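You operate a simulated robot arm through the tools that you are given. There is no shell and no other tool. Be economical: measure what you need, move in short steps, check, and stop when the job is done.

Carry out the task below with a simulated robot arm. There is one attempt and no reset: what you move stays moved.

TASK
Set the last eyelet of the facing, then take the air off the press.
Fine: the facing lies ready; guard down, one stroke of the hand lever; valve off and vent.

It is judged by the outcome, as a careful person would: the job done as asked, and still so three seconds after it is handed in. It fails if anything else is knocked over, pushed out of place, dropped, spilled or broken.

THE ROBOT
A 6-joint arm with a two-finger parallel gripper, fixed in place. Base frame: the origin is at the foot of the arm, x ahead of it, y to its left, z up. Units: mm, rad, N and s.
With the tool pointing down near the work surface it reaches from about 100 to 560 mm from the base axis. Its first joint turns from -1.152 to 1.152 rad. Payload 2.9 kg.
Tool frame: the origin (TCP) lies between the finger pads and is the grasp point; the fingertips stand 30 mm ahead of it; z points along the fingers, y is the line along which they close. The gripper opens to 110 mm. The fingers are 20 mm wide and 10 mm thick; the gripper's body (48 by 112 mm) begins 55 mm behind the TCP.
Orientation is that of the tool frame in the base frame, as [roll, pitch, yaw] about the fixed x, y, z axes, in that order (R = Rz(yaw) Ry(pitch) Rx(roll)). With the fingers straight down and closing along the base's y, the tool's x points along the base's -x, its y along +y and its z along -z.

THE INTERFACE
- The arm moves only by the tool nudge_tool. Its argument "targets" is a list of rows, each an object (a shift or turn left out is 0, a gripper value left out holds the last) with "rotation": the turn, a rotation vector about the base's x, y, z in units of 4 degrees (1.0 is 4 degrees), a list of three; "slide": the shift along the base's x, y, z in units of 50 mm (1.0 is 50 mm), a list of three; "grip": the finger opening in m, from 0 to 0.11. In form: [{"rotation": [wx, wy, wz], "slide": [tx, ty, tz], "grip": grip}, ...]. A call has 1 to 20 rows; each row shifts and turns the commanded pose from where the row before left it. A call with a number of a shift or a turn outside -1 to 1 is refused whole. A row lasts 0.2 s, in which the tool goes at most 50 mm and 0.15 rad; a call with a longer step from one row to the next is refused whole, and so is a gripper value outside its range. Where a pose cannot be reached the arm comes as near as it can. A force on the tool above 90 N (or 10 N above the force at the start of the call, whichever is more), or a blocked arm, ends the call early, and 0.2 s more pass. The fingers move at their own pace (about 108 mm/s each) and stop on an object; they squeeze with about 27 N. The grip force told is the motor's: it shows also when the fingers shut on nothing. Time passes only in rows, and 0.2 s behind the last, so rows that do not move let the fingers close. The reply holds the time, the measured pose of the TCP, the force on the tool along the base axes, the opening and the grip force, in the units named above and with some noise.
- Cameras (640 x 400 px; columns grow to the right, rows downward): "scene" is fixed at [88.7, 457.1, 1392.3]; the picture's right is [-0.67, -0.74, 0.00], its down [-0.37, 0.34, -0.87] and it looks along [0.64, -0.58, -0.50] (base axes); focal length 214 px, centre (320, 200). "wrist" rides on the gripper at [-36, 0, -57] in the tool frame; the picture's right is [0.00, -1.00, 0.00], its down [0.97, 0.00, -0.24] and it looks along [0.24, 0.00, 0.97] (tool axes); focal length 218 px, centre (320, 200).
- grab_frame(camera): a new picture of that camera. It takes no simulated time.
- probe_pixels(camera, pixels): there is no depth. For up to 12 entries [column, row, z] of the newest picture of that camera ("zoom" is the newest enlarged one), the place [x, y] in the base frame at which the ray of that pixel passes the height z, good to about 2 mm, but the place of the scene camera against the robot may be out by one fixed shift of up to 25 mm in any direction. It takes no simulated time.
- enlarge(camera, box): a new picture of the part [left, top, right, bottom] of that camera's present view, enlarged. It takes no simulated time.
- finish_job(): hands the job in; it is judged then, once.

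Keep the steps short. Do not move on a guess: measure, check each grasp and each placing, and mend mistakes. In all there are 80 turns and 34 pictures (those below and enlarged ones count). Leave the gripper open and the arm clear of the work at the hand-in unless told otherwise, and finish with a single line.

The tools are called after "Request:" as name(argument=value, ...) on one line, values as JSON. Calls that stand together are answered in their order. nudge_tool: Moves the arm, as the interface text tells. Its arguments: {"type":"object","properties":{"targets":{"type":"array","items":{"type":"object","properties":{"rotation":{"type":"array","items":{"type":"number"}},"slide":{"type":"array","items":{"type":"number"}},"grip":{"type":"number"}}}}},"required":["targets"]} The other tools are called the same way: grab_frame (camera) takes a picture; probe_pixels (camera, pixels) gives the place at which the rays of pixels pass given heights; enlarge (camera, box) takes an enlarged picture of a part of a camera's view; finish_job () hands the job in.

At the start:

```text
time: 0.0
eef_pos: [308.3, -71.2, 1354.8]
tool_rot: [-3.14, 0.003, 3.14]
ft_force: [-0.4, 0.6, 0.5]
grip_width: 109.9
gripper_force: 0.0
```

scene: 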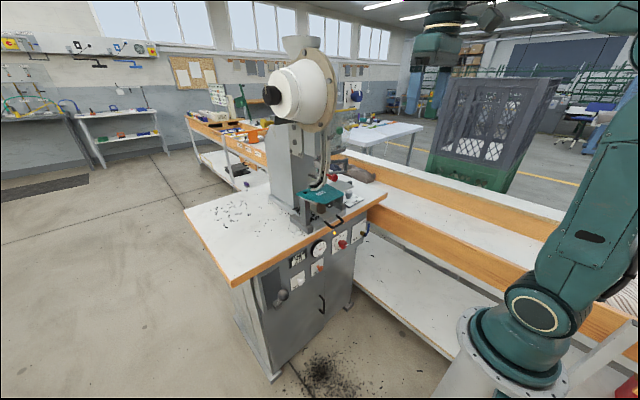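
wrist: 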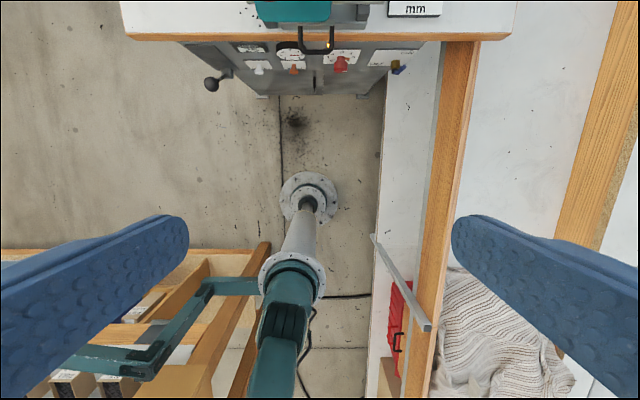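

I see the press on its bench, with a front panel of controls (scene about 270-370, 180-310). I'll enlarge the work head and the panel.

Request:
enlarge(camera="scene", box=[250, 150, 410, 250])

Request:
enlarge(camera="scene", box=[250, 220, 394, 310])

Request:
enlarge(camera="wrist", box=[180, 0, 452, 170])

```text
4.00 times, centred on (330, 200) of scene
```

zoom: 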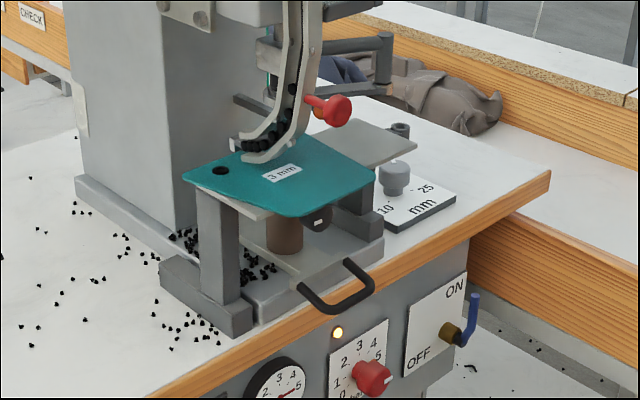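

```text
4.44 times, centred on (322, 265) of scene
```

zoom: 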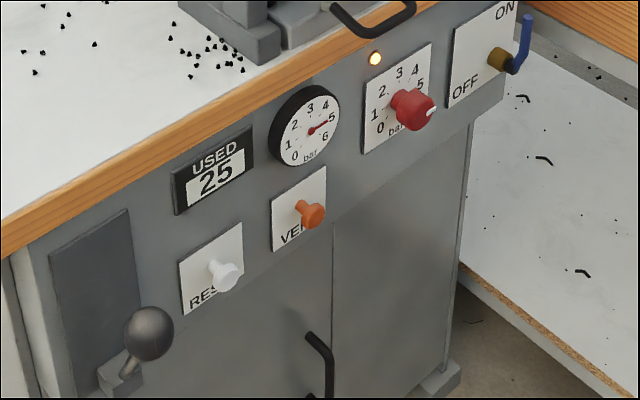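

```text
2.35 times, centred on (316, 85) of wrist
```

zoom: 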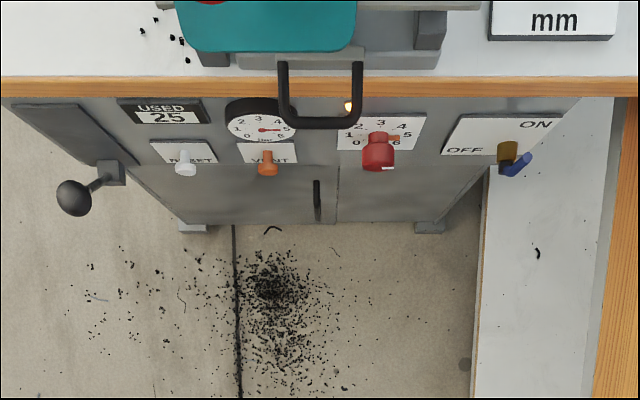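

I see a ball lever lower left, RESET, VENT, regulator, ON/OFF valve, a teal plate and a black loop handle. I need finer detail of the head and of the lever.

Request:
enlarge(camera="scene", box=[292, 165, 356, 245])

Request:
enlarge(camera="scene", box=[280, 80, 380, 210])

Request:
probe_pixels(camera="wrist", pixels=[[320, 36, 800], [320, 36, 900], [212, 84, 700], [212, 84, 600], [397, 69, 700], [397, 69, 800], [300, 10, 900], [130, 38, 800]])

Request:
probe_pixels(camera="scene", pixels=[[335, 228, 800], [335, 228, 900], [283, 296, 700], [283, 296, 600], [366, 228, 700], [366, 228, 800]])

```text
5.00 times, centred on (324, 205) of scene
```

zoom: 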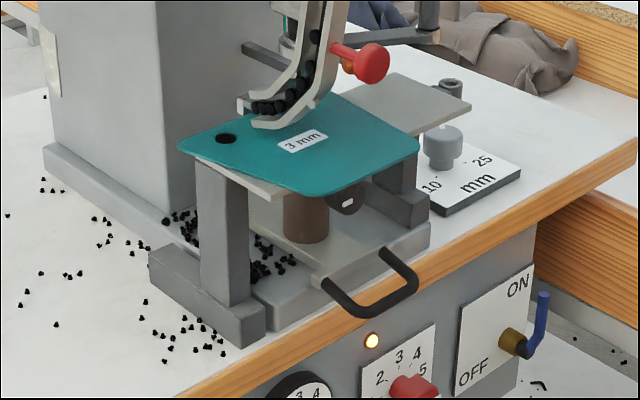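

```text
3.08 times, centred on (330, 145) of scene
```

zoom: 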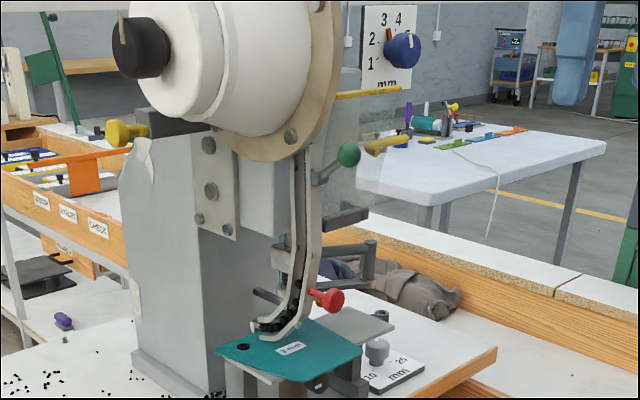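

```text
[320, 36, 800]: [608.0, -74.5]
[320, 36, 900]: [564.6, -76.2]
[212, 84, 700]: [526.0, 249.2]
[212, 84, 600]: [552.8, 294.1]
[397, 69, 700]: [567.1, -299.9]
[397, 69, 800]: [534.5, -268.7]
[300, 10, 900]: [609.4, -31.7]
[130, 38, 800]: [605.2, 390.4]
```

```text
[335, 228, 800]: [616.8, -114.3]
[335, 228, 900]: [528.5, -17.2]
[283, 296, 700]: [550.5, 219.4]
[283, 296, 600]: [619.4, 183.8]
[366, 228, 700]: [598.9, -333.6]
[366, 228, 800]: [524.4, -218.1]
```

Measured roughly: the ball lever and valve stand near x 520-560, z about 740. A clear guard with a yellow edge seems to sit at the head. I tilt the tool forward in free air and come lower, to see the head and panel from the front.

Request:
nudge_tool(targets=[{"rotation": [0, -1, 0], "slide": [0, 0, -0.3]}, {"rotation": [0, -1, 0], "slide": [0, 0, -0.3]}, {"rotation": [0, -1, 0], "slide": [0, 0, -0.3]}, {"rotation": [0, -1, 0], "slide": [0, 0, -0.3]}, {"rotation": [0, -1, 0], "slide": [0, 0, -0.3]}, {"rotation": [0, -1, 0], "slide": [0, 0, -0.3]}, {"rotation": [0, -1, 0], "slide": [0, 0, -0.3]}, {"rotation": [0, -1, 0], "slide": [0, 0, -0.3]}, {"rotation": [0, -1, 0], "slide": [0, 0, -0.3]}, {"rotation": [0, -1, 0], "slide": [0, 0, -0.3]}, {"rotation": [0, -1, 0], "slide": [0, 0, -0.3]}, {"rotation": [0, -1, 0], "slide": [0, 0, -0.3]}, {"rotation": [0, -1, 0]}, {"rotation": [0, -1, 0]}, {"rotation": [0, -1, 0]}])

Request:
grab_frame(camera="wrist")

```text
time: 3.2
eef_pos: [344.1, -78.6, 1559.3]
tool_rot: [-3.141, 1.047, 3.138]
ft_force: [0.7, -1.1, -0.1]
grip_width: 110.0
gripper_force: 0.0
out of reach, approached as far as the arm can: row 3, 4, 5, 6, 7, 8, 9, 10, 11, 12, 13, 14, 15
```

```text
26 pictures are left
```

wrist: 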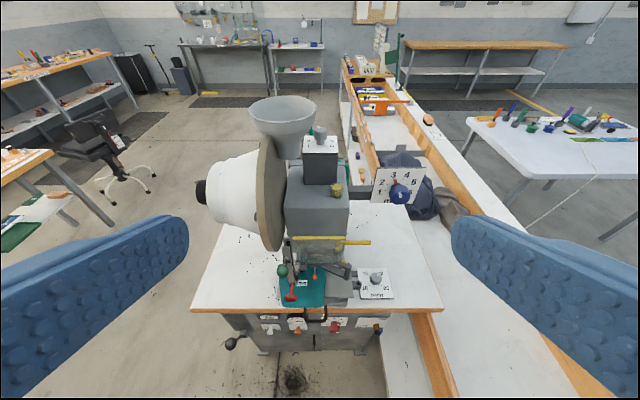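

The arm rode up to z 1559 (unreachable lower here), but the view is good. I enlarge the head and press.

Request:
enlarge(camera="wrist", box=[260, 220, 404, 310])

Request:
enlarge(camera="wrist", box=[190, 80, 446, 240])

Request:
enlarge(camera="wrist", box=[216, 295, 392, 355])

```text
4.44 times, centred on (332, 265) of wrist
```

zoom: 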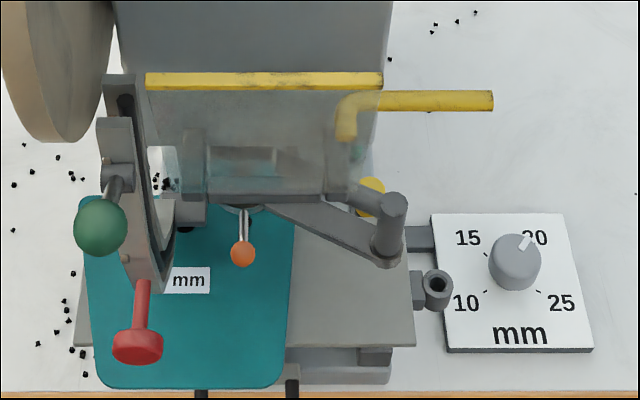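

```text
2.50 times, centred on (318, 160) of wrist
```

zoom: 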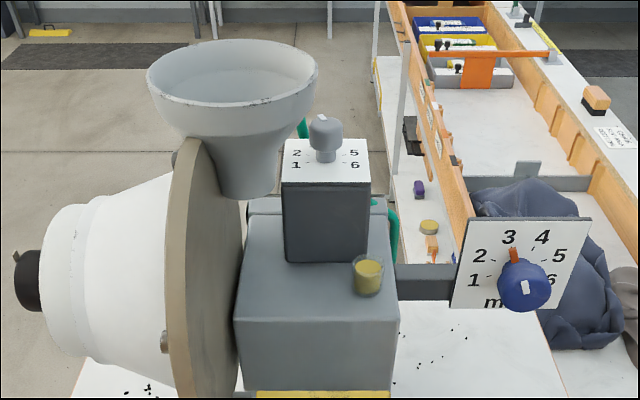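

```text
3.64 times, centred on (304, 325) of wrist
```

zoom: 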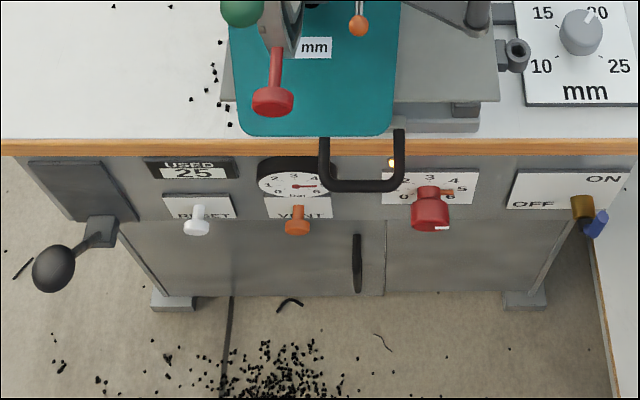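

I see a clear guard panel (yellow edge, L-shaped yellow handle at about wrist (360,243)), a grey ball lever lower left, VENT, valve. I match features in both cameras to find their heights.

Request:
probe_pixels(camera="wrist", pixels=[[370.3, 242.5, 1000], [370.3, 242.5, 1100], [370.3, 242.5, 1200], [234.6, 343, 700], [234.6, 343, 800], [298, 326, 700], [298, 326, 800], [382, 327, 700], [382, 327, 800], [282, 271, 900], [282, 271, 1000], [343, 308, 840]])

Request:
grab_frame(camera="scene")

Request:
probe_pixels(camera="scene", pixels=[[359.2, 124.9, 1000], [359.2, 124.9, 1100], [359.2, 124.9, 1200], [283.5, 295, 700], [283.5, 295, 800], [320, 267, 700], [320, 267, 800], [366, 228, 700], [366, 228, 800], [343.5, 130.5, 1000], [343.5, 130.5, 1100]])

```text
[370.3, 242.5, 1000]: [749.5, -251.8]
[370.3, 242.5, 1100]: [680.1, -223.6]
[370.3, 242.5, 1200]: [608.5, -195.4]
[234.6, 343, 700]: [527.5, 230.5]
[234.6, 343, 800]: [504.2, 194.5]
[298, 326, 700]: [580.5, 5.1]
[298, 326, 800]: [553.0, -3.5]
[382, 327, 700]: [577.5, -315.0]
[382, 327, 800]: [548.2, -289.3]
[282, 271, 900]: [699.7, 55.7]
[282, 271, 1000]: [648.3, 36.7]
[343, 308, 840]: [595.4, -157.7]
```

```text
22 pictures are left
```

scene: 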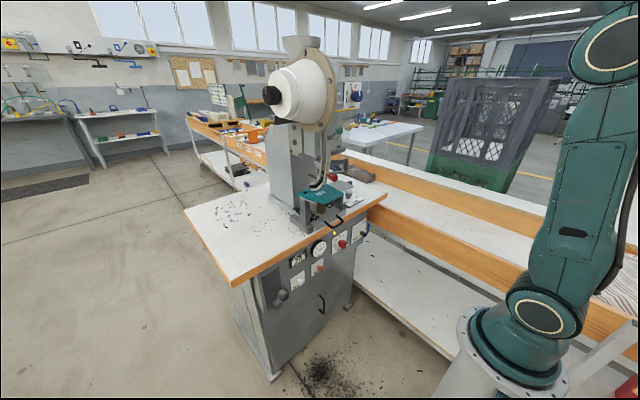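

```text
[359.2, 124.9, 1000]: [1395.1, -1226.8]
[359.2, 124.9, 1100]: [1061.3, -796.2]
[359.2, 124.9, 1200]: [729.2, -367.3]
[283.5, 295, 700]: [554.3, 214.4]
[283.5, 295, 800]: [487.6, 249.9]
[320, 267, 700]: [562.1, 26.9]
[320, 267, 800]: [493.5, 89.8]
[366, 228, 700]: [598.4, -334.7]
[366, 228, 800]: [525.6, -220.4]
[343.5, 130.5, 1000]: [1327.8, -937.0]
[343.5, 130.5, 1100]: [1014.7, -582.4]
```

Comparing rays: the guard's yellow edge is about (555,-75,1300), the green ball about (505,-12,1263), the grey ball about (522,222,722). I need a second viewpoint, so I move right (-y) and a little lower in free air, in small steps, and see what the arm reports.

Request:
nudge_tool(targets=[{"slide": [0, -0.5, 0]}, {"slide": [0, -0.5, 0]}, {"slide": [0, -0.5, 0]}, {"slide": [0, -0.5, 0]}])

```text
time: 4.2
eef_pos: [344.3, -161.9, 1556.6]
tool_rot: [-3.136, 1.048, 3.141]
ft_force: [0.4, -0.7, 0.5]
grip_width: 109.9
gripper_force: 0.0
out of reach, approached as far as the arm can: row 4
```

The arm holds near its limit here. I try forward and down in small steps (still free air, guard handle is at about z 1240, x 590).

Request:
nudge_tool(targets=[{"slide": [0, -0.4, -0.4]}, {"slide": [0, -0.4, -0.6]}, {"slide": [0, -0.4, -0.6]}, {"slide": [0, -0.4, -0.6]}, {"slide": [0, -0.4, -0.6]}])

```text
time: 5.4
eef_pos: [404.6, -204.7, 1509.5]
tool_rot: [-3.131, 1.043, -3.141]
ft_force: [-0.5, -0.5, 0.6]
grip_width: 110.0
gripper_force: 0.0
out of reach, approached as far as the arm can: row 1, 2, 3, 4, 5
```

Lower seems to need more x. I go forward and down on the right side, y about -300, clear of the guard handle (end near y -190).

Request:
nudge_tool(targets=[{"slide": [0.3, -0.5, -0.5]}, {"slide": [0.3, -0.5, -0.5]}, {"slide": [0.3, -0.5, -0.5]}, {"slide": [0.2, -0.3, -0.5]}, {"slide": [0, 0, -0.5]}, {"slide": [0, 0, -0.5]}, {"slide": [0, 0, -0.5]}])

Request:
grab_frame(camera="wrist")

```text
time: 7.0
eef_pos: [411.7, -207.0, 1504.8]
tool_rot: [-3.136, 1.043, 3.139]
ft_force: [0.4, -0.5, 0.1]
grip_width: 110.2
gripper_force: 0.0
out of reach, approached as far as the arm can: row 1, 2, 3, 4, 5, 6, 7
```

```text
21 pictures are left
```

wrist: 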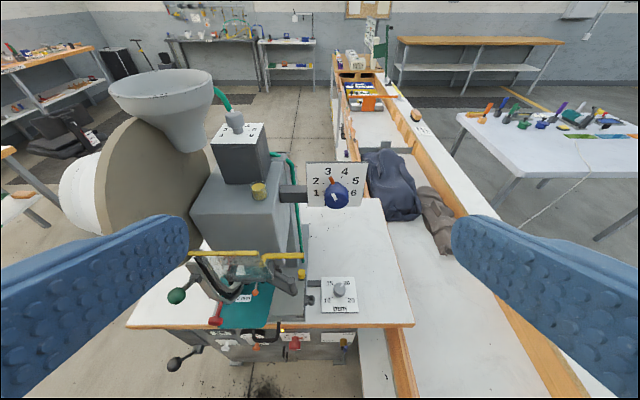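

Stuck at a limit, but this gives a second viewpoint. I enlarge it for triangulation.

Request:
enlarge(camera="wrist", box=[152, 230, 376, 370])

```text
2.86 times, centred on (264, 300) of wrist
```

zoom: 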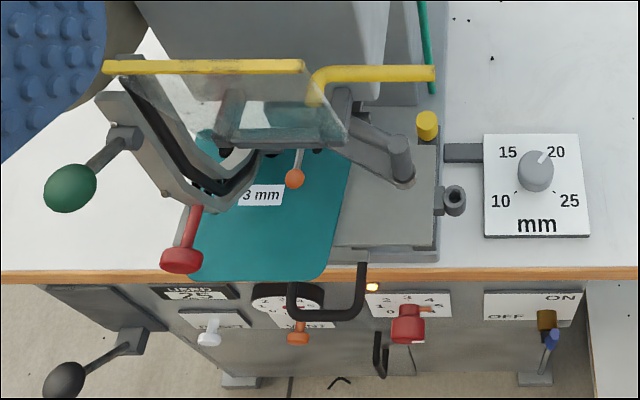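

I read the rays of the same features in this enlarged view.

Request:
probe_pixels(camera="zoom", pixels=[[435, 75, 1100], [435, 75, 1200], [70, 187, 1000], [70, 187, 1200], [65, 380, 700], [65, 380, 800], [298, 337, 700], [298, 337, 800], [295, 179, 1000], [295, 179, 1100], [182, 260, 1000], [182, 260, 1100]])

Request:
probe_pixels(camera="zoom", pixels=[[105, 67, 1100], [105, 67, 1200], [300, 67, 1100], [300, 67, 1200], [345, 140, 1100], [345, 140, 1200], [552, 338, 700], [552, 338, 800], [547, 316, 700], [547, 316, 800], [315, 75, 1100], [315, 75, 1200]])

```text
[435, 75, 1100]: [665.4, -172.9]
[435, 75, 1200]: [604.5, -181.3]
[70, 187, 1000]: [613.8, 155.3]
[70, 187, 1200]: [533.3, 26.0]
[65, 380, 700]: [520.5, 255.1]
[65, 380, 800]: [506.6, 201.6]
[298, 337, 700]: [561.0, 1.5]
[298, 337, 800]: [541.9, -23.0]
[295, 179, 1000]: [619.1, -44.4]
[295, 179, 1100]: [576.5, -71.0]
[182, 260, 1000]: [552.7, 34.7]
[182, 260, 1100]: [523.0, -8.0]
```

```text
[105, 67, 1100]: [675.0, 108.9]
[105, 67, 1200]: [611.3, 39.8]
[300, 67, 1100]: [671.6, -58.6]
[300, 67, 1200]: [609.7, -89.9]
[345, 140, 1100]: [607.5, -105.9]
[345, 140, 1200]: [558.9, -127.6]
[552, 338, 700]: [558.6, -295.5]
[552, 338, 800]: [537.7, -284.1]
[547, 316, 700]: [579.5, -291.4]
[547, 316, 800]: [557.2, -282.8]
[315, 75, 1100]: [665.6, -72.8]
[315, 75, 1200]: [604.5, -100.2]
```

Triangulated: guard handle end (581,-184,1238), green ball (511,-12,1259), grey ball about (512,229,745). To learn where the arm can go, I tilt back to about 30° and lower, staying at x≈410 and y≈-207.

Request:
nudge_tool(targets=[{"rotation": [0, 1, 0]}, {"rotation": [0, 1, 0]}, {"rotation": [0, 1, 0]}, {"rotation": [0, 1, 0]}, {"rotation": [0, 1, 0]}, {"rotation": [0, 1, 0]}, {"rotation": [0, 1, 0]}, {"slide": [0, 0, -0.5]}, {"slide": [0, 0, -0.5]}, {"slide": [0, 0, -0.5]}, {"slide": [0, 0, -0.5]}])

```text
time: 9.4
eef_pos: [436.5, -194.1, 1420.3]
tool_rot: [-3.131, 0.705, 3.139]
ft_force: [-0.3, -0.4, 0.3]
grip_width: 109.9
gripper_force: 0.1
out of reach, approached as far as the arm can: row 1, 2, 3, 4, 5, 6, 7, 10, 11
```

Still at a limit. I go back toward the centre line y≈-80 and the upright tool, then probe limits from there.

Request:
nudge_tool(targets=[{"rotation": [0, 1, 0], "slide": [-0.3, 0.5, 0]}, {"rotation": [0, 1, 0], "slide": [-0.3, 0.5, 0]}, {"rotation": [0, 1, 0], "slide": [-0.3, 0.5, 0]}, {"rotation": [0, 1, 0], "slide": [-0.3, 0.5, 0]}, {"rotation": [0, 1, 0], "slide": [0, 0, 0]}, {"rotation": [0, 1, 0], "slide": [0, 0, 0]}])

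```text
time: 10.8
eef_pos: [375.6, -95.7, 1419.3]
tool_rot: [-3.129, 0.285, 3.139]
ft_force: [-0.3, -0.7, 0.6]
grip_width: 109.8
gripper_force: 0.1
```

Reachable again at tilt 16°. Now straight down in steps at x≈350 (the green ball's at x 511, well ahead).

Request:
nudge_tool(targets=[{"slide": [-0.3, 0, -0.5]}, {"slide": [-0.3, 0, -0.5]}, {"slide": [0, 0, -0.5]}, {"slide": [0, 0, -0.5]}, {"slide": [0, 0, -0.5]}, {"slide": [0, 0, -0.5]}])

```text
time: 12.2
eef_pos: [349.3, -141.8, 1305.4]
tool_rot: [-3.026, 0.242, 3.057]
ft_force: [4.0, 2.8, 0.4]
grip_width: 110.0
gripper_force: 0.0
out of reach, approached as far as the arm can: row 4, 5, 6
```

The limit seems to be an inner one: I need larger x for lower z. Before moving on, I get high-magnification scene views: of the guard/green lever and of the grey ball lever.

Request:
enlarge(camera="scene", box=[308, 100, 388, 150])

Request:
enlarge(camera="scene", box=[254, 260, 334, 310])

Request:
enlarge(camera="scene", box=[296, 150, 360, 190])

```text
8.00 times, centred on (348, 125) of scene
```

zoom: 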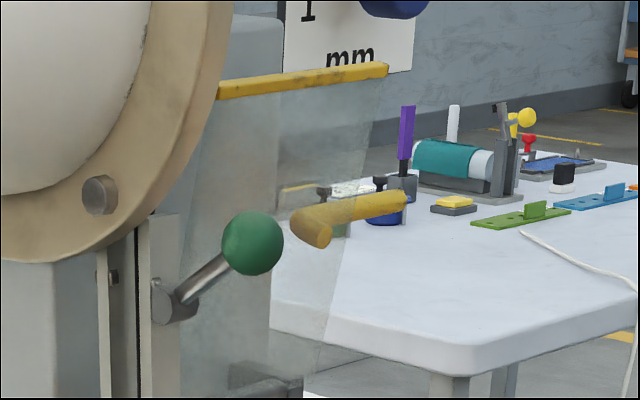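

```text
8.00 times, centred on (294, 285) of scene
```

zoom: 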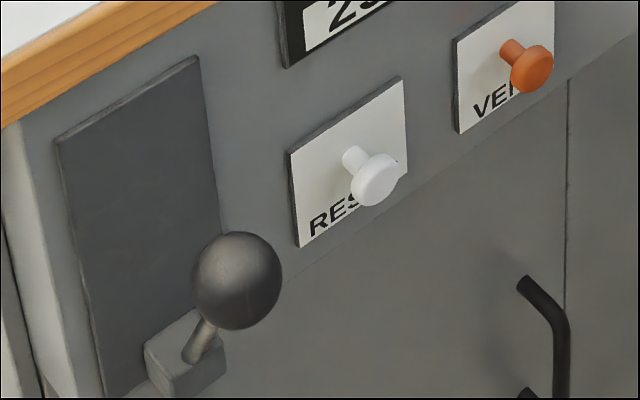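

```text
10.00 times, centred on (328, 170) of scene
```

zoom: 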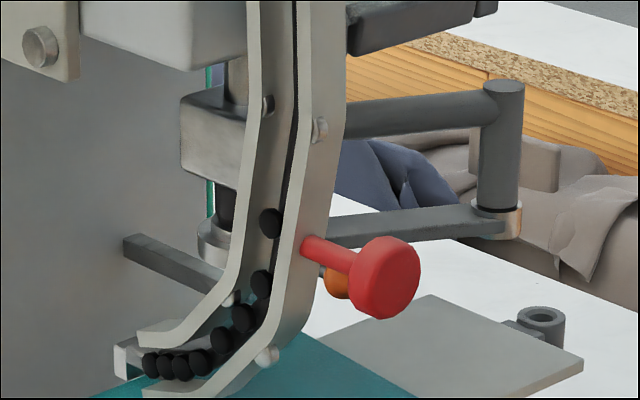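

The grey ball lever rises about 60° out of a block at roughly (585,235,620): an unlabelled hand lever whose natural stroke is downward. The green one is a short lever on the feed track. The clear guard is raised, z about 1190-1300. I move forward at a modest tilt to look at it from closer by.

Request:
nudge_tool(targets=[{"slide": [0.4, 0, 0.4]}, {"slide": [0.5, 0, 0.4]}, {"slide": [0.5, 0, 0.3], "rotation": [0, -1, 0]}, {"slide": [0.2, 0, 0], "rotation": [0, -1, 0]}, {"rotation": [0, -1, 0]}, {}])

Request:
grab_frame(camera="wrist")

```text
time: 13.6
eef_pos: [426.0, -104.3, 1324.6]
tool_rot: [-3.129, 0.499, -3.141]
ft_force: [-0.8, 1.1, -0.7]
grip_width: 110.1
gripper_force: 0.0
out of reach, approached as far as the arm can: row 1
```

```text
16 pictures are left
```

wrist: 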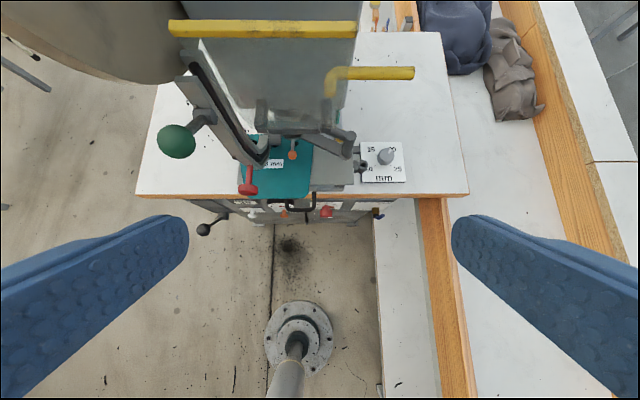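

Reached. I enlarge the guard and lever region of this view.

Request:
enlarge(camera="wrist", box=[150, 5, 430, 180])

Request:
probe_pixels(camera="zoom", pixels=[[605, 155, 1238], [410, 155, 1238], [410, 200, 1238], [45, 55, 1300], [470, 55, 1300], [470, 240, 1190], [60, 310, 1259], [320, 343, 1050], [320, 343, 1100], [225, 400, 1050], [225, 400, 1100], [460, 305, 1150]])

```text
2.29 times, centred on (290, 92) of wrist
```

zoom: 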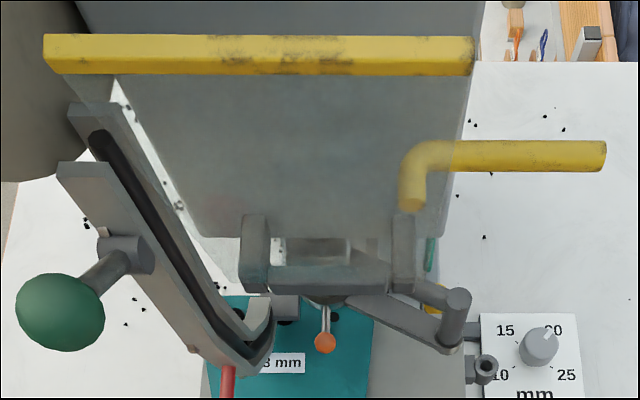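

```text
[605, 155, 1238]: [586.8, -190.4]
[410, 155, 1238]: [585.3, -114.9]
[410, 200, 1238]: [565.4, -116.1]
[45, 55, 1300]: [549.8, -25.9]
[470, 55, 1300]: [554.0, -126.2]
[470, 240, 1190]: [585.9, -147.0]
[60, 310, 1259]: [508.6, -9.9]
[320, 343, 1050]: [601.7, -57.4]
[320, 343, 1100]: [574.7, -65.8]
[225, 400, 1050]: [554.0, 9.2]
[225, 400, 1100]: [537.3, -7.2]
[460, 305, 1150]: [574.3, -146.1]
```

The clear guard is held in a U-bracket at its lower corners, and its yellow handle rod (free from about y -126 to -190 at x≈586, z≈1238) sits behind it: it flips forward and down about the bracket. I'll grip the rod end with the tool tilted 45° forward and rolled a quarter turn. The dial board is near x 643, y<-186, so I stay forward of it. First: to a stand-off with 45° tilt.

Request:
nudge_tool(targets=[{"slide": [0, -0.3, 0.1], "rotation": [0, -0.7, 0]}, {"slide": [0.2, -0.3, 0.1], "rotation": [0, -0.7, 0]}, {"slide": [0.2, -0.3, 0.1], "rotation": [0, -0.7, 0]}, {"slide": [0.2, -0.3, 0.1], "rotation": [0, -0.7, 0]}, {"slide": [0.2, -0.16, 0], "rotation": [0, -0.7, 0]}, {"slide": [0.2, 0, 0], "rotation": [0, -0.6, 0], "grip": 0.05}])

```text
time: 15.0
eef_pos: [476.0, -173.2, 1343.7]
tool_rot: [-3.132, 0.783, -3.141]
ft_force: [0.0, 0.7, 0.3]
grip_width: 50.1
gripper_force: 0.0
```

Reached. Now I roll 90° about the tool axis (camera toward -y).

Request:
nudge_tool(targets=[{"rotation": [1, 0, -1]}, {"rotation": [1, 0, -1]}, {"rotation": [1, 0, -1]}, {"rotation": [1, 0, -1]}, {"rotation": [1, 0, -1]}, {"rotation": [1, 0, -1]}, {"rotation": [1, 0, -1]}, {"rotation": [1, 0, -1]}, {"rotation": [1, 0, -1]}, {"rotation": [1, 0, -1]}, {"rotation": [1, 0, -1]}, {"rotation": [1, 0, -1]}, {"rotation": [1, 0, -1]}, {"rotation": [1, 0, -1]}, {"rotation": [1, 0, -1]}, {"rotation": [0.9, 0, -0.9]}])

Request:
grab_frame(camera="wrist")

```text
time: 18.4
eef_pos: [476.6, -173.0, 1344.6]
tool_rot: [2.369, -0.006, 1.572]
ft_force: [0.1, 0.4, -0.4]
grip_width: 50.4
gripper_force: 0.1
```

```text
14 pictures are left
```

wrist: 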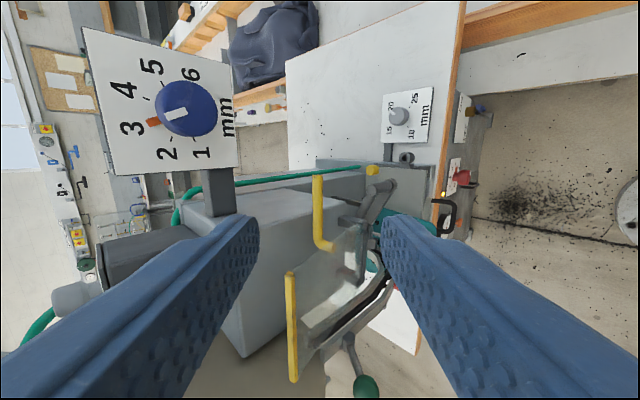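

The rod runs vertically in the view at column ~319, from row 176 (end) to 245: it's centred between the fingers. I check its place once more.

Request:
probe_pixels(camera="wrist", pixels=[[319, 177, 1228], [319, 177, 1238], [319, 177, 1248], [316, 240, 1238], [290, 275, 1300], [293, 380, 1300], [300, 350, 1200], [360, 230, 1150], [372, 171, 1200], [390, 187, 1150]])

```text
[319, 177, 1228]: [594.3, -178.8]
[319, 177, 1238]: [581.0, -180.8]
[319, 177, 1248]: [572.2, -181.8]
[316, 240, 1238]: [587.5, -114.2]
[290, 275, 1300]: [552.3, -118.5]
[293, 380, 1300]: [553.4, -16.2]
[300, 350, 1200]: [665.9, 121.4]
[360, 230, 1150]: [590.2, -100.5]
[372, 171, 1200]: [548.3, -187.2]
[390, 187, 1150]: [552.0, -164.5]
```

Consistent: rod at (582,·,1238). I advance along the tool axis to just around the rod, y ≈ -169, fingers 50 mm open.

Request:
nudge_tool(targets=[{"slide": [0.3, 0.05, -0.3]}, {"slide": [0.3, 0.05, -0.3]}, {"slide": [0.3, 0, -0.3]}, {"slide": [0.3, 0, -0.3]}, {"slide": [0.3, 0, -0.3]}, {"slide": [0.3, 0, -0.3]}, {"slide": [0.25, 0, -0.25]}])

Request:
grab_frame(camera="wrist")

```text
time: 20.0
eef_pos: [580.6, -169.3, 1243.5]
tool_rot: [2.368, 0.0, 1.572]
ft_force: [0.2, 0.0, 0.6]
grip_width: 50.2
gripper_force: 0.0
```

```text
13 pictures are left
```

wrist: 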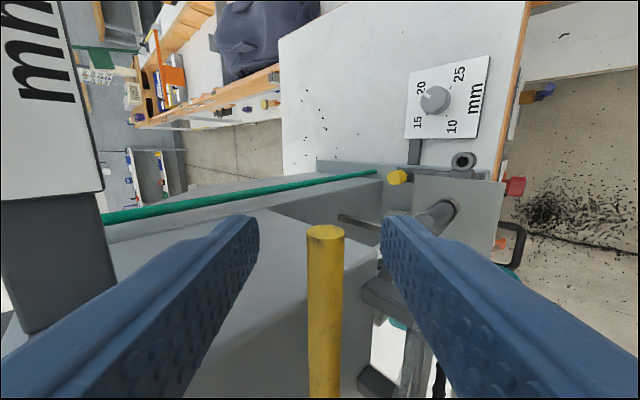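

The rod is between the fingers (end at (325,232)). I close on it.

Request:
nudge_tool(targets=[{"grip": 0.0}, {}, {}])

```text
time: 20.8
eef_pos: [579.7, -167.3, 1241.6]
tool_rot: [2.372, -0.002, 1.572]
ft_force: [-10.9, 1.0, -8.3]
grip_width: 9.3
gripper_force: 44.5
```

Gripped (9.3 mm). I test with a small forward (-x) pull and watch force and the guard's behaviour.

Request:
nudge_tool(targets=[{"slide": [-0.1, 0, 0]}, {"slide": [-0.1, 0, 0]}, {"slide": [-0.1, 0, -0.02]}])

Request:
grab_frame(camera="wrist")

```text
time: 21.6
eef_pos: [564.2, -169.3, 1241.9]
tool_rot: [2.367, 0.0, 1.573]
ft_force: [3.3, -0.7, -6.3]
grip_width: 9.2
gripper_force: 45.1
```

```text
12 pictures are left
```

wrist: 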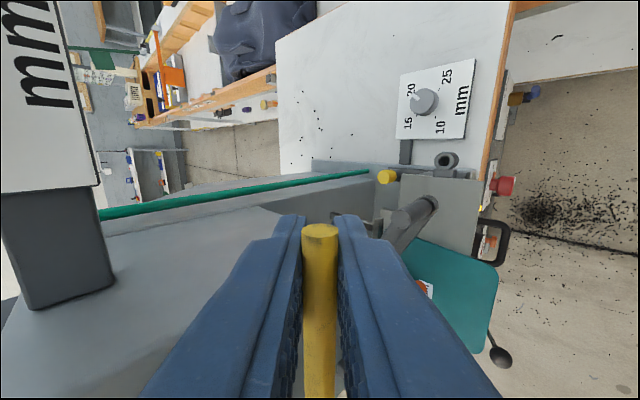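

The handle moves freely on a near-level arc; hinge estimate (572,·,1192), radius about 50. I follow the arc a bit further.

Request:
nudge_tool(targets=[{"slide": [-0.14, 0, -0.04]}, {"slide": [-0.13, 0, -0.06]}, {"slide": [-0.11, 0, -0.08]}, {}])

```text
time: 22.6
eef_pos: [543.0, -169.9, 1237.0]
tool_rot: [2.362, 0.002, 1.572]
ft_force: [-6.4, 4.7, 18.7]
grip_width: 9.2
gripper_force: 45.1
```

Force shows the true arc is larger: refit hinge about (570,1173), radius about 69. I continue along that.

Request:
nudge_tool(targets=[{"slide": [-0.13, 0, 0]}, {"slide": [-0.16, 0, -0.1]}, {"slide": [-0.13, 0, -0.13]}, {}])

```text
time: 23.6
eef_pos: [522.2, -168.5, 1219.4]
tool_rot: [2.371, -0.002, 1.573]
ft_force: [0.3, 6.1, -0.4]
grip_width: 9.4
gripper_force: 44.7
```

Forces near zero: the arc fits. Continuing down.

Request:
nudge_tool(targets=[{"slide": [-0.11, 0, -0.12]}, {"slide": [-0.1, 0, -0.12]}, {"slide": [-0.07, 0, -0.2]}, {"slide": [-0.06, 0, -0.3]}, {}])

```text
time: 24.8
eef_pos: [504.9, -168.5, 1183.8]
tool_rot: [2.371, 0.001, 1.571]
ft_force: [-16.5, -1.1, 3.6]
grip_width: 9.3
gripper_force: 44.7
```

Refit: hinge (571,1176), radius 66; now at the most forward point. I continue down and back in, turning the tool slightly upright to keep the fingertips clear of the post near (590,-155,1100).

Request:
nudge_tool(targets=[{"slide": [-0.03, 0, -0.2], "rotation": [0, 1, 0]}, {"slide": [0.03, 0, -0.2], "rotation": [0, 1, 0]}, {"slide": [0.11, 0, -0.3], "rotation": [0, 1, 0]}, {"slide": [0.16, 0, -0.3], "rotation": [0, 1, 0]}, {}])

```text
time: 26.0
eef_pos: [513.6, -168.1, 1128.4]
tool_rot: [2.666, -0.007, 1.569]
ft_force: [-33.7, -9.8, -21.7]
grip_width: 9.1
gripper_force: 44.6
```

The force points outward, so radius is a bit larger: hinge (571,1170), R≈71. Correcting and going on in small steps.

Request:
nudge_tool(targets=[{"slide": [0, 0, -0.14]}, {"slide": [0.12, 0, -0.18]}, {}])

```text
time: 26.8
eef_pos: [523.9, -168.6, 1116.2]
tool_rot: [2.652, -0.002, 1.571]
ft_force: [-18.0, -13.4, -16.5]
grip_width: 9.2
gripper_force: 45.2
```

Request:
nudge_tool(targets=[{"slide": [0.08, 0, -0.16]}, {"slide": [0.16, 0, -0.14]}, {}])

Request:
enlarge(camera="scene", box=[288, 100, 416, 180])

```text
time: 27.6
eef_pos: [538.6, -169.0, 1103.5]
tool_rot: [2.644, -0.001, 1.572]
ft_force: [-4.1, -11.1, -3.2]
grip_width: 9.1
gripper_force: 45.3
```

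```text
5.00 times, centred on (352, 140) of scene
```

zoom: 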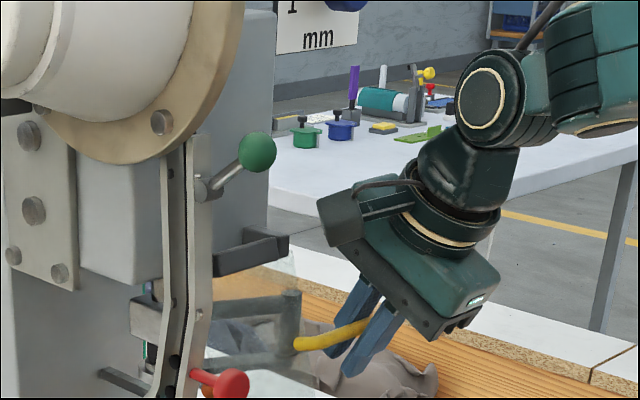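

The guard is hanging down now, nearly vertical. I go on gently until a stop shows in the force.

Request:
nudge_tool(targets=[{"slide": [0.12, 0, -0.06]}, {"slide": [0.12, 0, -0.04]}, {}])

```text
time: 28.4
eef_pos: [549.3, -169.2, 1098.1]
tool_rot: [2.65, -0.003, 1.57]
ft_force: [-5.1, -7.8, -10.6]
grip_width: 9.6
gripper_force: 44.9
```

Request:
nudge_tool(targets=[{"slide": [0.12, 0, -0.02]}, {"slide": [0.1, 0, 0]}, {}])

```text
time: 29.2
eef_pos: [557.9, -168.7, 1095.8]
tool_rot: [2.657, -0.004, 1.572]
ft_force: [-22.4, 3.0, -17.1]
grip_width: 9.3
gripper_force: 45.1
```

Some resistance now (-22 N). One more small push to see whether it's the stop.

Request:
nudge_tool(targets=[{"slide": [0.1, 0, 0.02]}, {}])

Request:
enlarge(camera="scene", box=[308, 130, 388, 180])

```text
time: 29.8
eef_pos: [560.2, -168.3, 1095.3]
tool_rot: [2.672, -0.007, 1.569]
ft_force: [-54.3, 0.6, -13.6]
grip_width: 9.4
gripper_force: 44.9
```

```text
8.00 times, centred on (348, 155) of scene
```

zoom: 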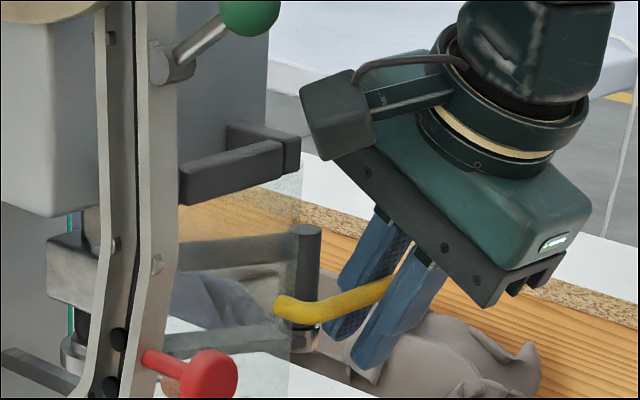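

Firm stop reached (54 N over 5 mm); the panel hangs vertical before the punch. I relax the push, open slightly and withdraw along the tool axis.

Request:
nudge_tool(targets=[{"slide": [-0.12, 0, 0]}, {"grip": 0.03}, {"grip": 0.03}, {"slide": [-0.14, 0, 0.26]}, {"slide": [-0.14, 0, 0.26]}, {"slide": [-0.14, 0, 0.26]}, {"slide": [-0.2, 0, 0.26]}, {"slide": [-0.2, 0, 0.26]}])

Request:
grab_frame(camera="wrist")

```text
time: 31.6
eef_pos: [517.7, -167.4, 1164.7]
tool_rot: [2.646, -0.002, 1.572]
ft_force: [0.0, 0.3, 0.0]
grip_width: 29.9
gripper_force: 0.0
```

```text
9 pictures are left
```

wrist: 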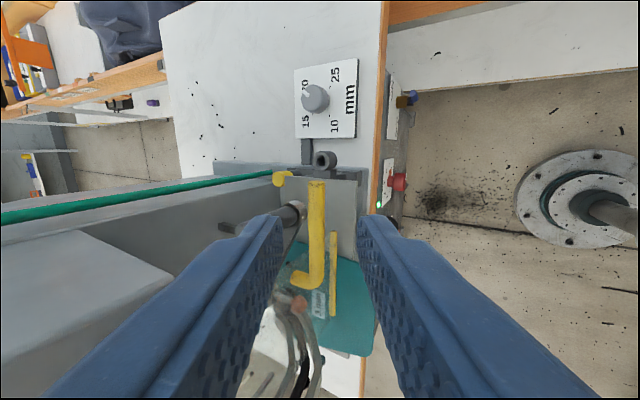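

The guard is down and the small lamp near (379,205) has turned green. Now I back away from the press to x≈418, then undo the roll so the fingers close along y.

Request:
nudge_tool(targets=[{"slide": [-0.5, 0, 0]}, {"slide": [-0.5, 0, 0]}, {"slide": [-0.5, 0, 0]}, {"slide": [-0.5, 0, 0]}, {}])

Request:
nudge_tool(targets=[{"rotation": [-0.533, 0, 0.99]}, {"rotation": [-0.533, 0, 0.99]}, {"rotation": [-0.533, 0, 0.99]}, {"rotation": [-0.533, 0, 0.99]}, {"rotation": [-0.533, 0, 0.99]}, {"rotation": [-0.533, 0, 0.99]}, {"rotation": [-0.533, 0, 0.99]}, {"rotation": [-0.533, 0, 0.99]}, {"rotation": [-0.533, 0, 0.99]}, {"rotation": [-0.533, 0, 0.99]}, {"rotation": [-0.533, 0, 0.99]}, {"rotation": [-0.533, 0, 0.99]}, {"rotation": [-0.533, 0, 0.99]}, {"rotation": [-0.533, 0, 0.99]}, {"rotation": [-0.533, 0, 0.99]}, {"rotation": [-0.533, 0, 0.99]}, {"rotation": [-0.533, 0, 0.99]}, {"rotation": [-0.533, 0, 0.99]}, {"rotation": [-0.533, 0, 0.99]}, {"rotation": [-0.533, 0, 0.99]}])

```text
time: 32.8
eef_pos: [415.5, -171.6, 1162.0]
tool_rot: [2.648, -0.002, 1.573]
ft_force: [-0.9, -0.1, 0.4]
grip_width: 30.1
gripper_force: 0.0
```

```text
time: 37.0
eef_pos: [418.8, -167.6, 1162.3]
tool_rot: [3.141, 0.492, -3.142]
ft_force: [0.4, -1.0, -0.2]
grip_width: 30.0
gripper_force: 0.0
```

Good. Now traverse to y≈229 at x≈415 (everything on the press stands at x>490), then down to z≈900, and look at the ball lever.

Request:
nudge_tool(targets=[{"slide": [0, 0.8, 0]}, {"slide": [0, 0.8, 0]}, {"slide": [0, 0.8, 0]}, {"slide": [0, 0.8, 0]}, {"slide": [0, 0.8, 0]}, {"slide": [0, 0.8, 0]}, {"slide": [0, 0.8, 0]}, {"slide": [0, 0.8, 0]}, {"slide": [0, 0.8, 0]}, {"slide": [0, 0.7, 0]}, {"slide": [0, 0, -0.8]}, {"slide": [0, 0, -0.8]}, {"slide": [0, 0, -0.8]}, {"slide": [0, 0, -0.8]}, {"slide": [0, 0, -0.8]}, {"slide": [0, 0, -0.8]}, {}])

Request:
grab_frame(camera="wrist")

```text
time: 40.6
eef_pos: [419.3, 227.0, 923.0]
tool_rot: [3.14, 0.492, 3.138]
ft_force: [0.1, 0.3, 0.0]
grip_width: 30.2
gripper_force: 0.1
```

```text
8 pictures are left
```

wrist: 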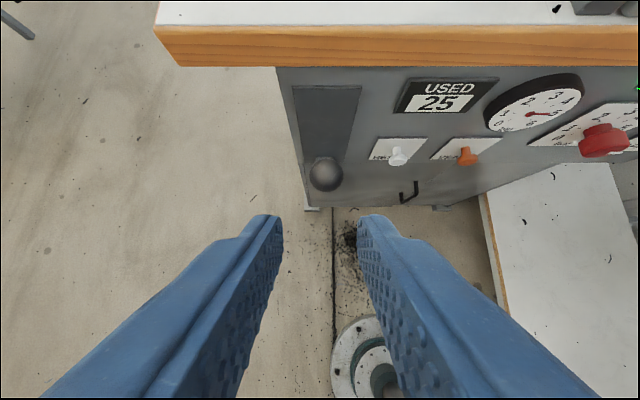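

Ball at (325,174), about 35 px across; counter USED 25. I read its position, and the vent's.

Request:
probe_pixels(camera="wrist", pixels=[[325, 174, 720], [325, 174, 745], [325, 174, 770], [467, 156, 700], [467, 156, 680], [467, 156, 660], [398, 156, 680], [310, 66, 870], [604, 140, 700]])

```text
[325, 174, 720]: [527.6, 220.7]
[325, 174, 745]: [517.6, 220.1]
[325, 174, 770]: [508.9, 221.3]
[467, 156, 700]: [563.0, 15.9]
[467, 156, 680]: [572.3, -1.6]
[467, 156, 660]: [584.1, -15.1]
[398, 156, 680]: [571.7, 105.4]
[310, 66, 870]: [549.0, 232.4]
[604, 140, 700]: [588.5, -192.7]
```

Cross-checking with earlier rays: ball at (511,220.5,764); bench underside edge at about (588,832), so I keep the 28° tilt. Open to 80 mm, line up 100 mm off along the tool axis, then advance onto the ball.

Request:
nudge_tool(targets=[{"slide": [0.3, -0.07, -0.5], "grip": 0.08}, {"slide": [0.3, -0.06, -0.5]}, {"slide": [0.28, 0, -0.42]}, {"slide": [0.19, 0, -0.35]}, {"slide": [0.19, 0, -0.35]}, {"slide": [0.19, 0, -0.35]}, {}])

Request:
grab_frame(camera="wrist")

```text
time: 42.2
eef_pos: [493.5, 221.6, 801.9]
tool_rot: [3.139, 0.492, 3.139]
ft_force: [0.0, -0.2, 0.4]
grip_width: 79.8
gripper_force: 0.0
```

```text
7 pictures are left
```

wrist: 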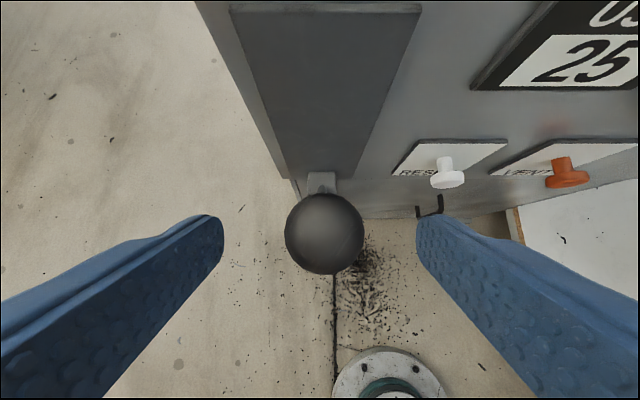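

Ball centred at (325,234) between the fingers; its ray gives about (509,219,760). Advance and close.

Request:
nudge_tool(targets=[{"slide": [0.1, -0.04, -0.28]}, {"slide": [0.1, 0, -0.28]}, {"slide": [0.1, 0, -0.26]}, {}, {"grip": 0.0}, {}, {}])

```text
time: 43.8
eef_pos: [508.4, 221.1, 758.8]
tool_rot: [3.141, 0.491, -3.14]
ft_force: [2.4, 5.5, -4.5]
grip_width: 36.7
gripper_force: 45.2
```

Ball held (36.7 mm). Test pull along the expected arc (outward and down), small.

Request:
nudge_tool(targets=[{"slide": [-0.09, 0, -0.05]}, {"slide": [-0.09, 0, -0.05]}, {}])

```text
time: 44.6
eef_pos: [503.2, 219.7, 758.1]
tool_rot: [3.132, 0.513, 3.135]
ft_force: [31.0, 1.9, 15.3]
grip_width: 36.5
gripper_force: 45.0
```

Resistance of about 34 N, moved 5 mm. It may be a spring; a little more to see if it yields.

Request:
nudge_tool(targets=[{"slide": [-0.08, 0, -0.06]}, {"slide": [-0.08, 0, -0.06]}, {}])

Request:
grab_frame(camera="wrist")

```text
time: 45.4
eef_pos: [488.9, 219.0, 747.8]
tool_rot: [-3.141, 0.486, 3.141]
ft_force: [-0.5, 0.7, -0.6]
grip_width: 0.0
gripper_force: 37.4
```

```text
6 pictures are left
```

wrist: 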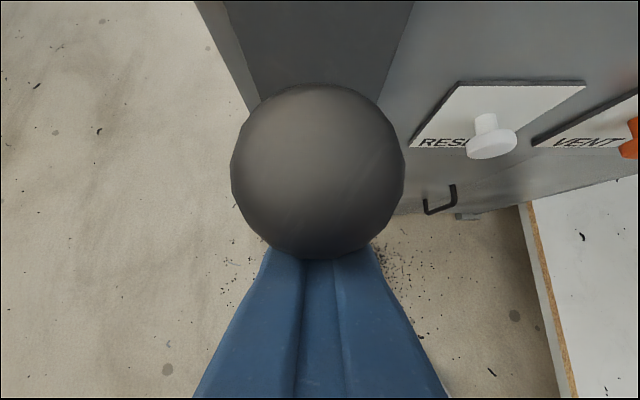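

The fingers slipped off; the ball stayed at about (512,219,768), so the lever needs more than grip friction, and I had it off-centre. Better: hook the closed fingers behind the ball (bar parallel to the rod, 28° tilt) and pull with the rigid side of the fingers. Back out, go over, and come down behind it.

Request:
nudge_tool(targets=[{"slide": [-0.19, 0, 0.35]}, {"slide": [-0.19, 0, 0.35]}, {"slide": [-0.19, 0, 0.35]}, {"slide": [-0.19, 0, 0.35]}, {"slide": [-0.2, 0, 0.36]}, {"slide": [0.36, 0, 0.26]}, {"slide": [0.36, 0, 0.26]}, {"slide": [0.36, 0, 0.24]}, {}])

Request:
nudge_tool(targets=[{"slide": [0.19, 0, -0.35]}, {"slide": [0.19, 0, -0.35]}, {"slide": [0.19, 0, -0.35]}, {"slide": [0.19, 0, -0.35]}, {"slide": [0.2, 0, -0.36]}, {}])

Request:
grab_frame(camera="wrist")

```text
time: 47.4
eef_pos: [493.6, 219.3, 873.9]
tool_rot: [3.139, 0.49, 3.14]
ft_force: [-0.2, -0.4, 0.9]
grip_width: 0.1
gripper_force: 37.5
```

```text
time: 48.8
eef_pos: [544.7, 217.2, 789.1]
tool_rot: [3.139, 0.492, 3.139]
ft_force: [1.0, -0.7, -0.4]
grip_width: 0.0
gripper_force: 37.3
```

```text
5 pictures are left
```

wrist: 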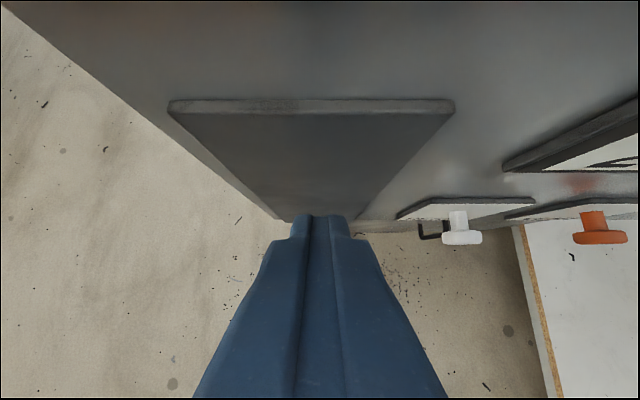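

No contact, and the ball is hidden behind the fingers as intended. Pull along (-0.88,-0.48), small steps.

Request:
nudge_tool(targets=[{"slide": [-0.12, 0.03, -0.06]}, {"slide": [-0.12, 0.02, -0.06]}, {"slide": [-0.1, 0, -0.06]}, {}])

```text
time: 49.8
eef_pos: [530.9, 219.1, 781.4]
tool_rot: [3.139, 0.503, 3.136]
ft_force: [20.7, -1.8, 11.4]
grip_width: 0.0
gripper_force: 37.3
```

Contact, force exactly along the push (24 N). Continue.

Request:
nudge_tool(targets=[{"slide": [-0.1, 0, -0.06]}, {"slide": [-0.1, 0, -0.06]}, {"slide": [-0.1, 0, -0.06]}, {}])

```text
time: 50.8
eef_pos: [529.0, 220.0, 780.8]
tool_rot: [3.132, 0.542, 3.125]
ft_force: [62.8, -11.8, 26.4]
grip_width: 0.2
gripper_force: 37.9
```

68 N and it barely moved (2 mm): this direction is blocked, so I stop pushing. I back off, return, and grip the ball at its true centre to feel which way the lever does move, with light forces.

Request:
nudge_tool(targets=[{"slide": [0.32, 0, 0.18]}, {"slide": [0.32, 0, 0.18]}, {"slide": [-0.24, 0, 0.44]}, {"slide": [-0.24, 0, 0.44]}, {"slide": [-0.24, 0, 0.44]}, {"slide": [-0.24, 0, 0.44]}, {"slide": [-0.33, 0, -0.2], "grip": 0.08}, {"slide": [-0.33, 0, -0.2]}, {}])

```text
time: 52.8
eef_pos: [460.6, 220.4, 854.2]
tool_rot: [3.139, 0.491, 3.14]
ft_force: [-0.4, -0.3, 0.7]
grip_width: 79.9
gripper_force: 0.0
```

Request:
nudge_tool(targets=[{"slide": [0.2, 0, -0.35]}, {"slide": [0.2, -0.02, -0.35]}, {"slide": [0.2, 0, -0.35]}, {"slide": [0.2, 0, -0.35]}, {"slide": [0.2, 0, -0.34]}, {}, {"grip": 0.0}, {}, {}])

Request:
nudge_tool(targets=[{"slide": [0, 0, 0.1]}, {"slide": [0, 0, 0.1]}, {}])

```text
time: 54.8
eef_pos: [512.4, 219.6, 766.8]
tool_rot: [3.139, 0.492, -3.141]
ft_force: [6.0, 9.1, -8.5]
grip_width: 36.6
gripper_force: 45.2
```

```text
time: 55.6
eef_pos: [511.9, 218.5, 775.4]
tool_rot: [3.139, 0.485, 3.141]
ft_force: [8.5, 15.5, -30.6]
grip_width: 36.6
gripper_force: 44.7
```

Up by 10 mm: it followed 8.6 mm with the grip width unchanged, so the ball may be moving up with me. A little more.

Request:
nudge_tool(targets=[{"slide": [0, 0, 0.1]}, {"slide": [0, 0, 0.1]}, {}])

```text
time: 56.4
eef_pos: [512.7, 220.8, 784.9]
tool_rot: [-3.142, 0.489, -3.141]
ft_force: [12.0, 11.0, -32.3]
grip_width: 36.4
gripper_force: 45.8
```

The ball rises straight up (x constant, width 36.4, steady ~24 N): the lever slides up along the dark plate. Continue the stroke upward.

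Request:
nudge_tool(targets=[{"slide": [0, 0, 0.15]}, {"slide": [0, 0, 0.15]}, {"slide": [0, 0, 0.15]}, {}])

Request:
enlarge(camera="scene", box=[246, 230, 342, 310])

```text
time: 57.4
eef_pos: [514.3, 219.5, 812.4]
tool_rot: [3.139, 0.497, 3.14]
ft_force: [-0.8, 8.2, 8.1]
grip_width: 29.2
gripper_force: 44.6
```

```text
5.00 times, centred on (294, 270) of scene
```

zoom: 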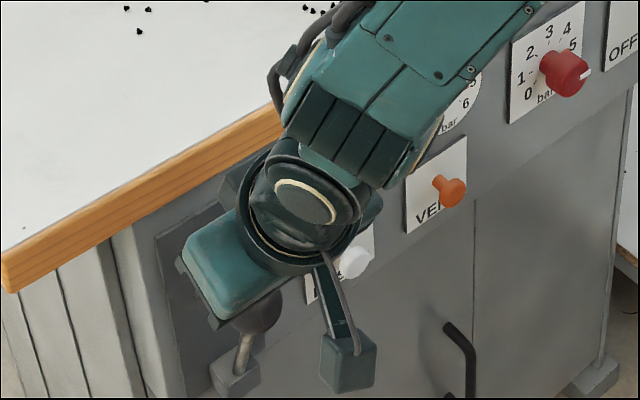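

Width fell to 29 mm: the fingers slid along the ball, yet the geometry (and the steeper rod in the picture) says the ball has swung to about (534,776), i.e. 7° toward the panel around a pivot near (590,600). So the lever swings inward/up easily and is blocked outward. I'll release, close, and push it with the finger bar from the front instead.

Request:
nudge_tool(targets=[{"grip": 0.06}, {"slide": [-0.24, 0, 0.44]}, {"slide": [-0.24, 0, 0.44]}, {"slide": [-0.24, 0, 0.44]}, {"slide": [-0.24, 0, 0.44]}, {"slide": [-0.44, 0, -0.52], "grip": 0.0}, {"slide": [-0.44, 0, -0.52]}, {"slide": [0.24, 0, -0.44]}, {"slide": [0.24, 0, -0.44]}, {"slide": [0.24, 0, -0.44]}, {"slide": [0.24, 0, -0.44]}, {}])

Request:
grab_frame(camera="wrist")

```text
time: 60.0
eef_pos: [470.8, 219.6, 757.4]
tool_rot: [3.14, 0.491, 3.14]
ft_force: [-0.8, -0.2, -0.4]
grip_width: 0.1
gripper_force: 26.7
```

```text
3 pictures are left
```

wrist: 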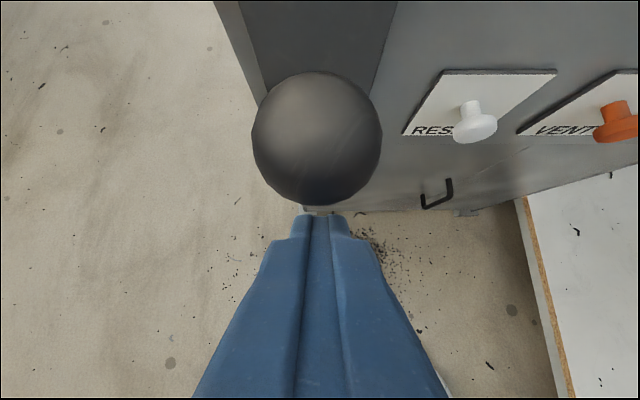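

The ball is back at (509,·,767): it returned by a spring. So the stroke is inward. I push it with the finger bar along its arc, reading the force.

Request:
nudge_tool(targets=[{"slide": [0.16, 0, 0.08]}, {"slide": [0.16, 0, 0.08]}, {"slide": [0.16, 0, 0.06]}, {"slide": [0.16, 0, 0.06]}, {}])

```text
time: 61.2
eef_pos: [500.1, 221.1, 769.7]
tool_rot: [-3.141, 0.492, 3.139]
ft_force: [-0.3, -0.7, -0.6]
grip_width: 0.0
gripper_force: 27.2
```

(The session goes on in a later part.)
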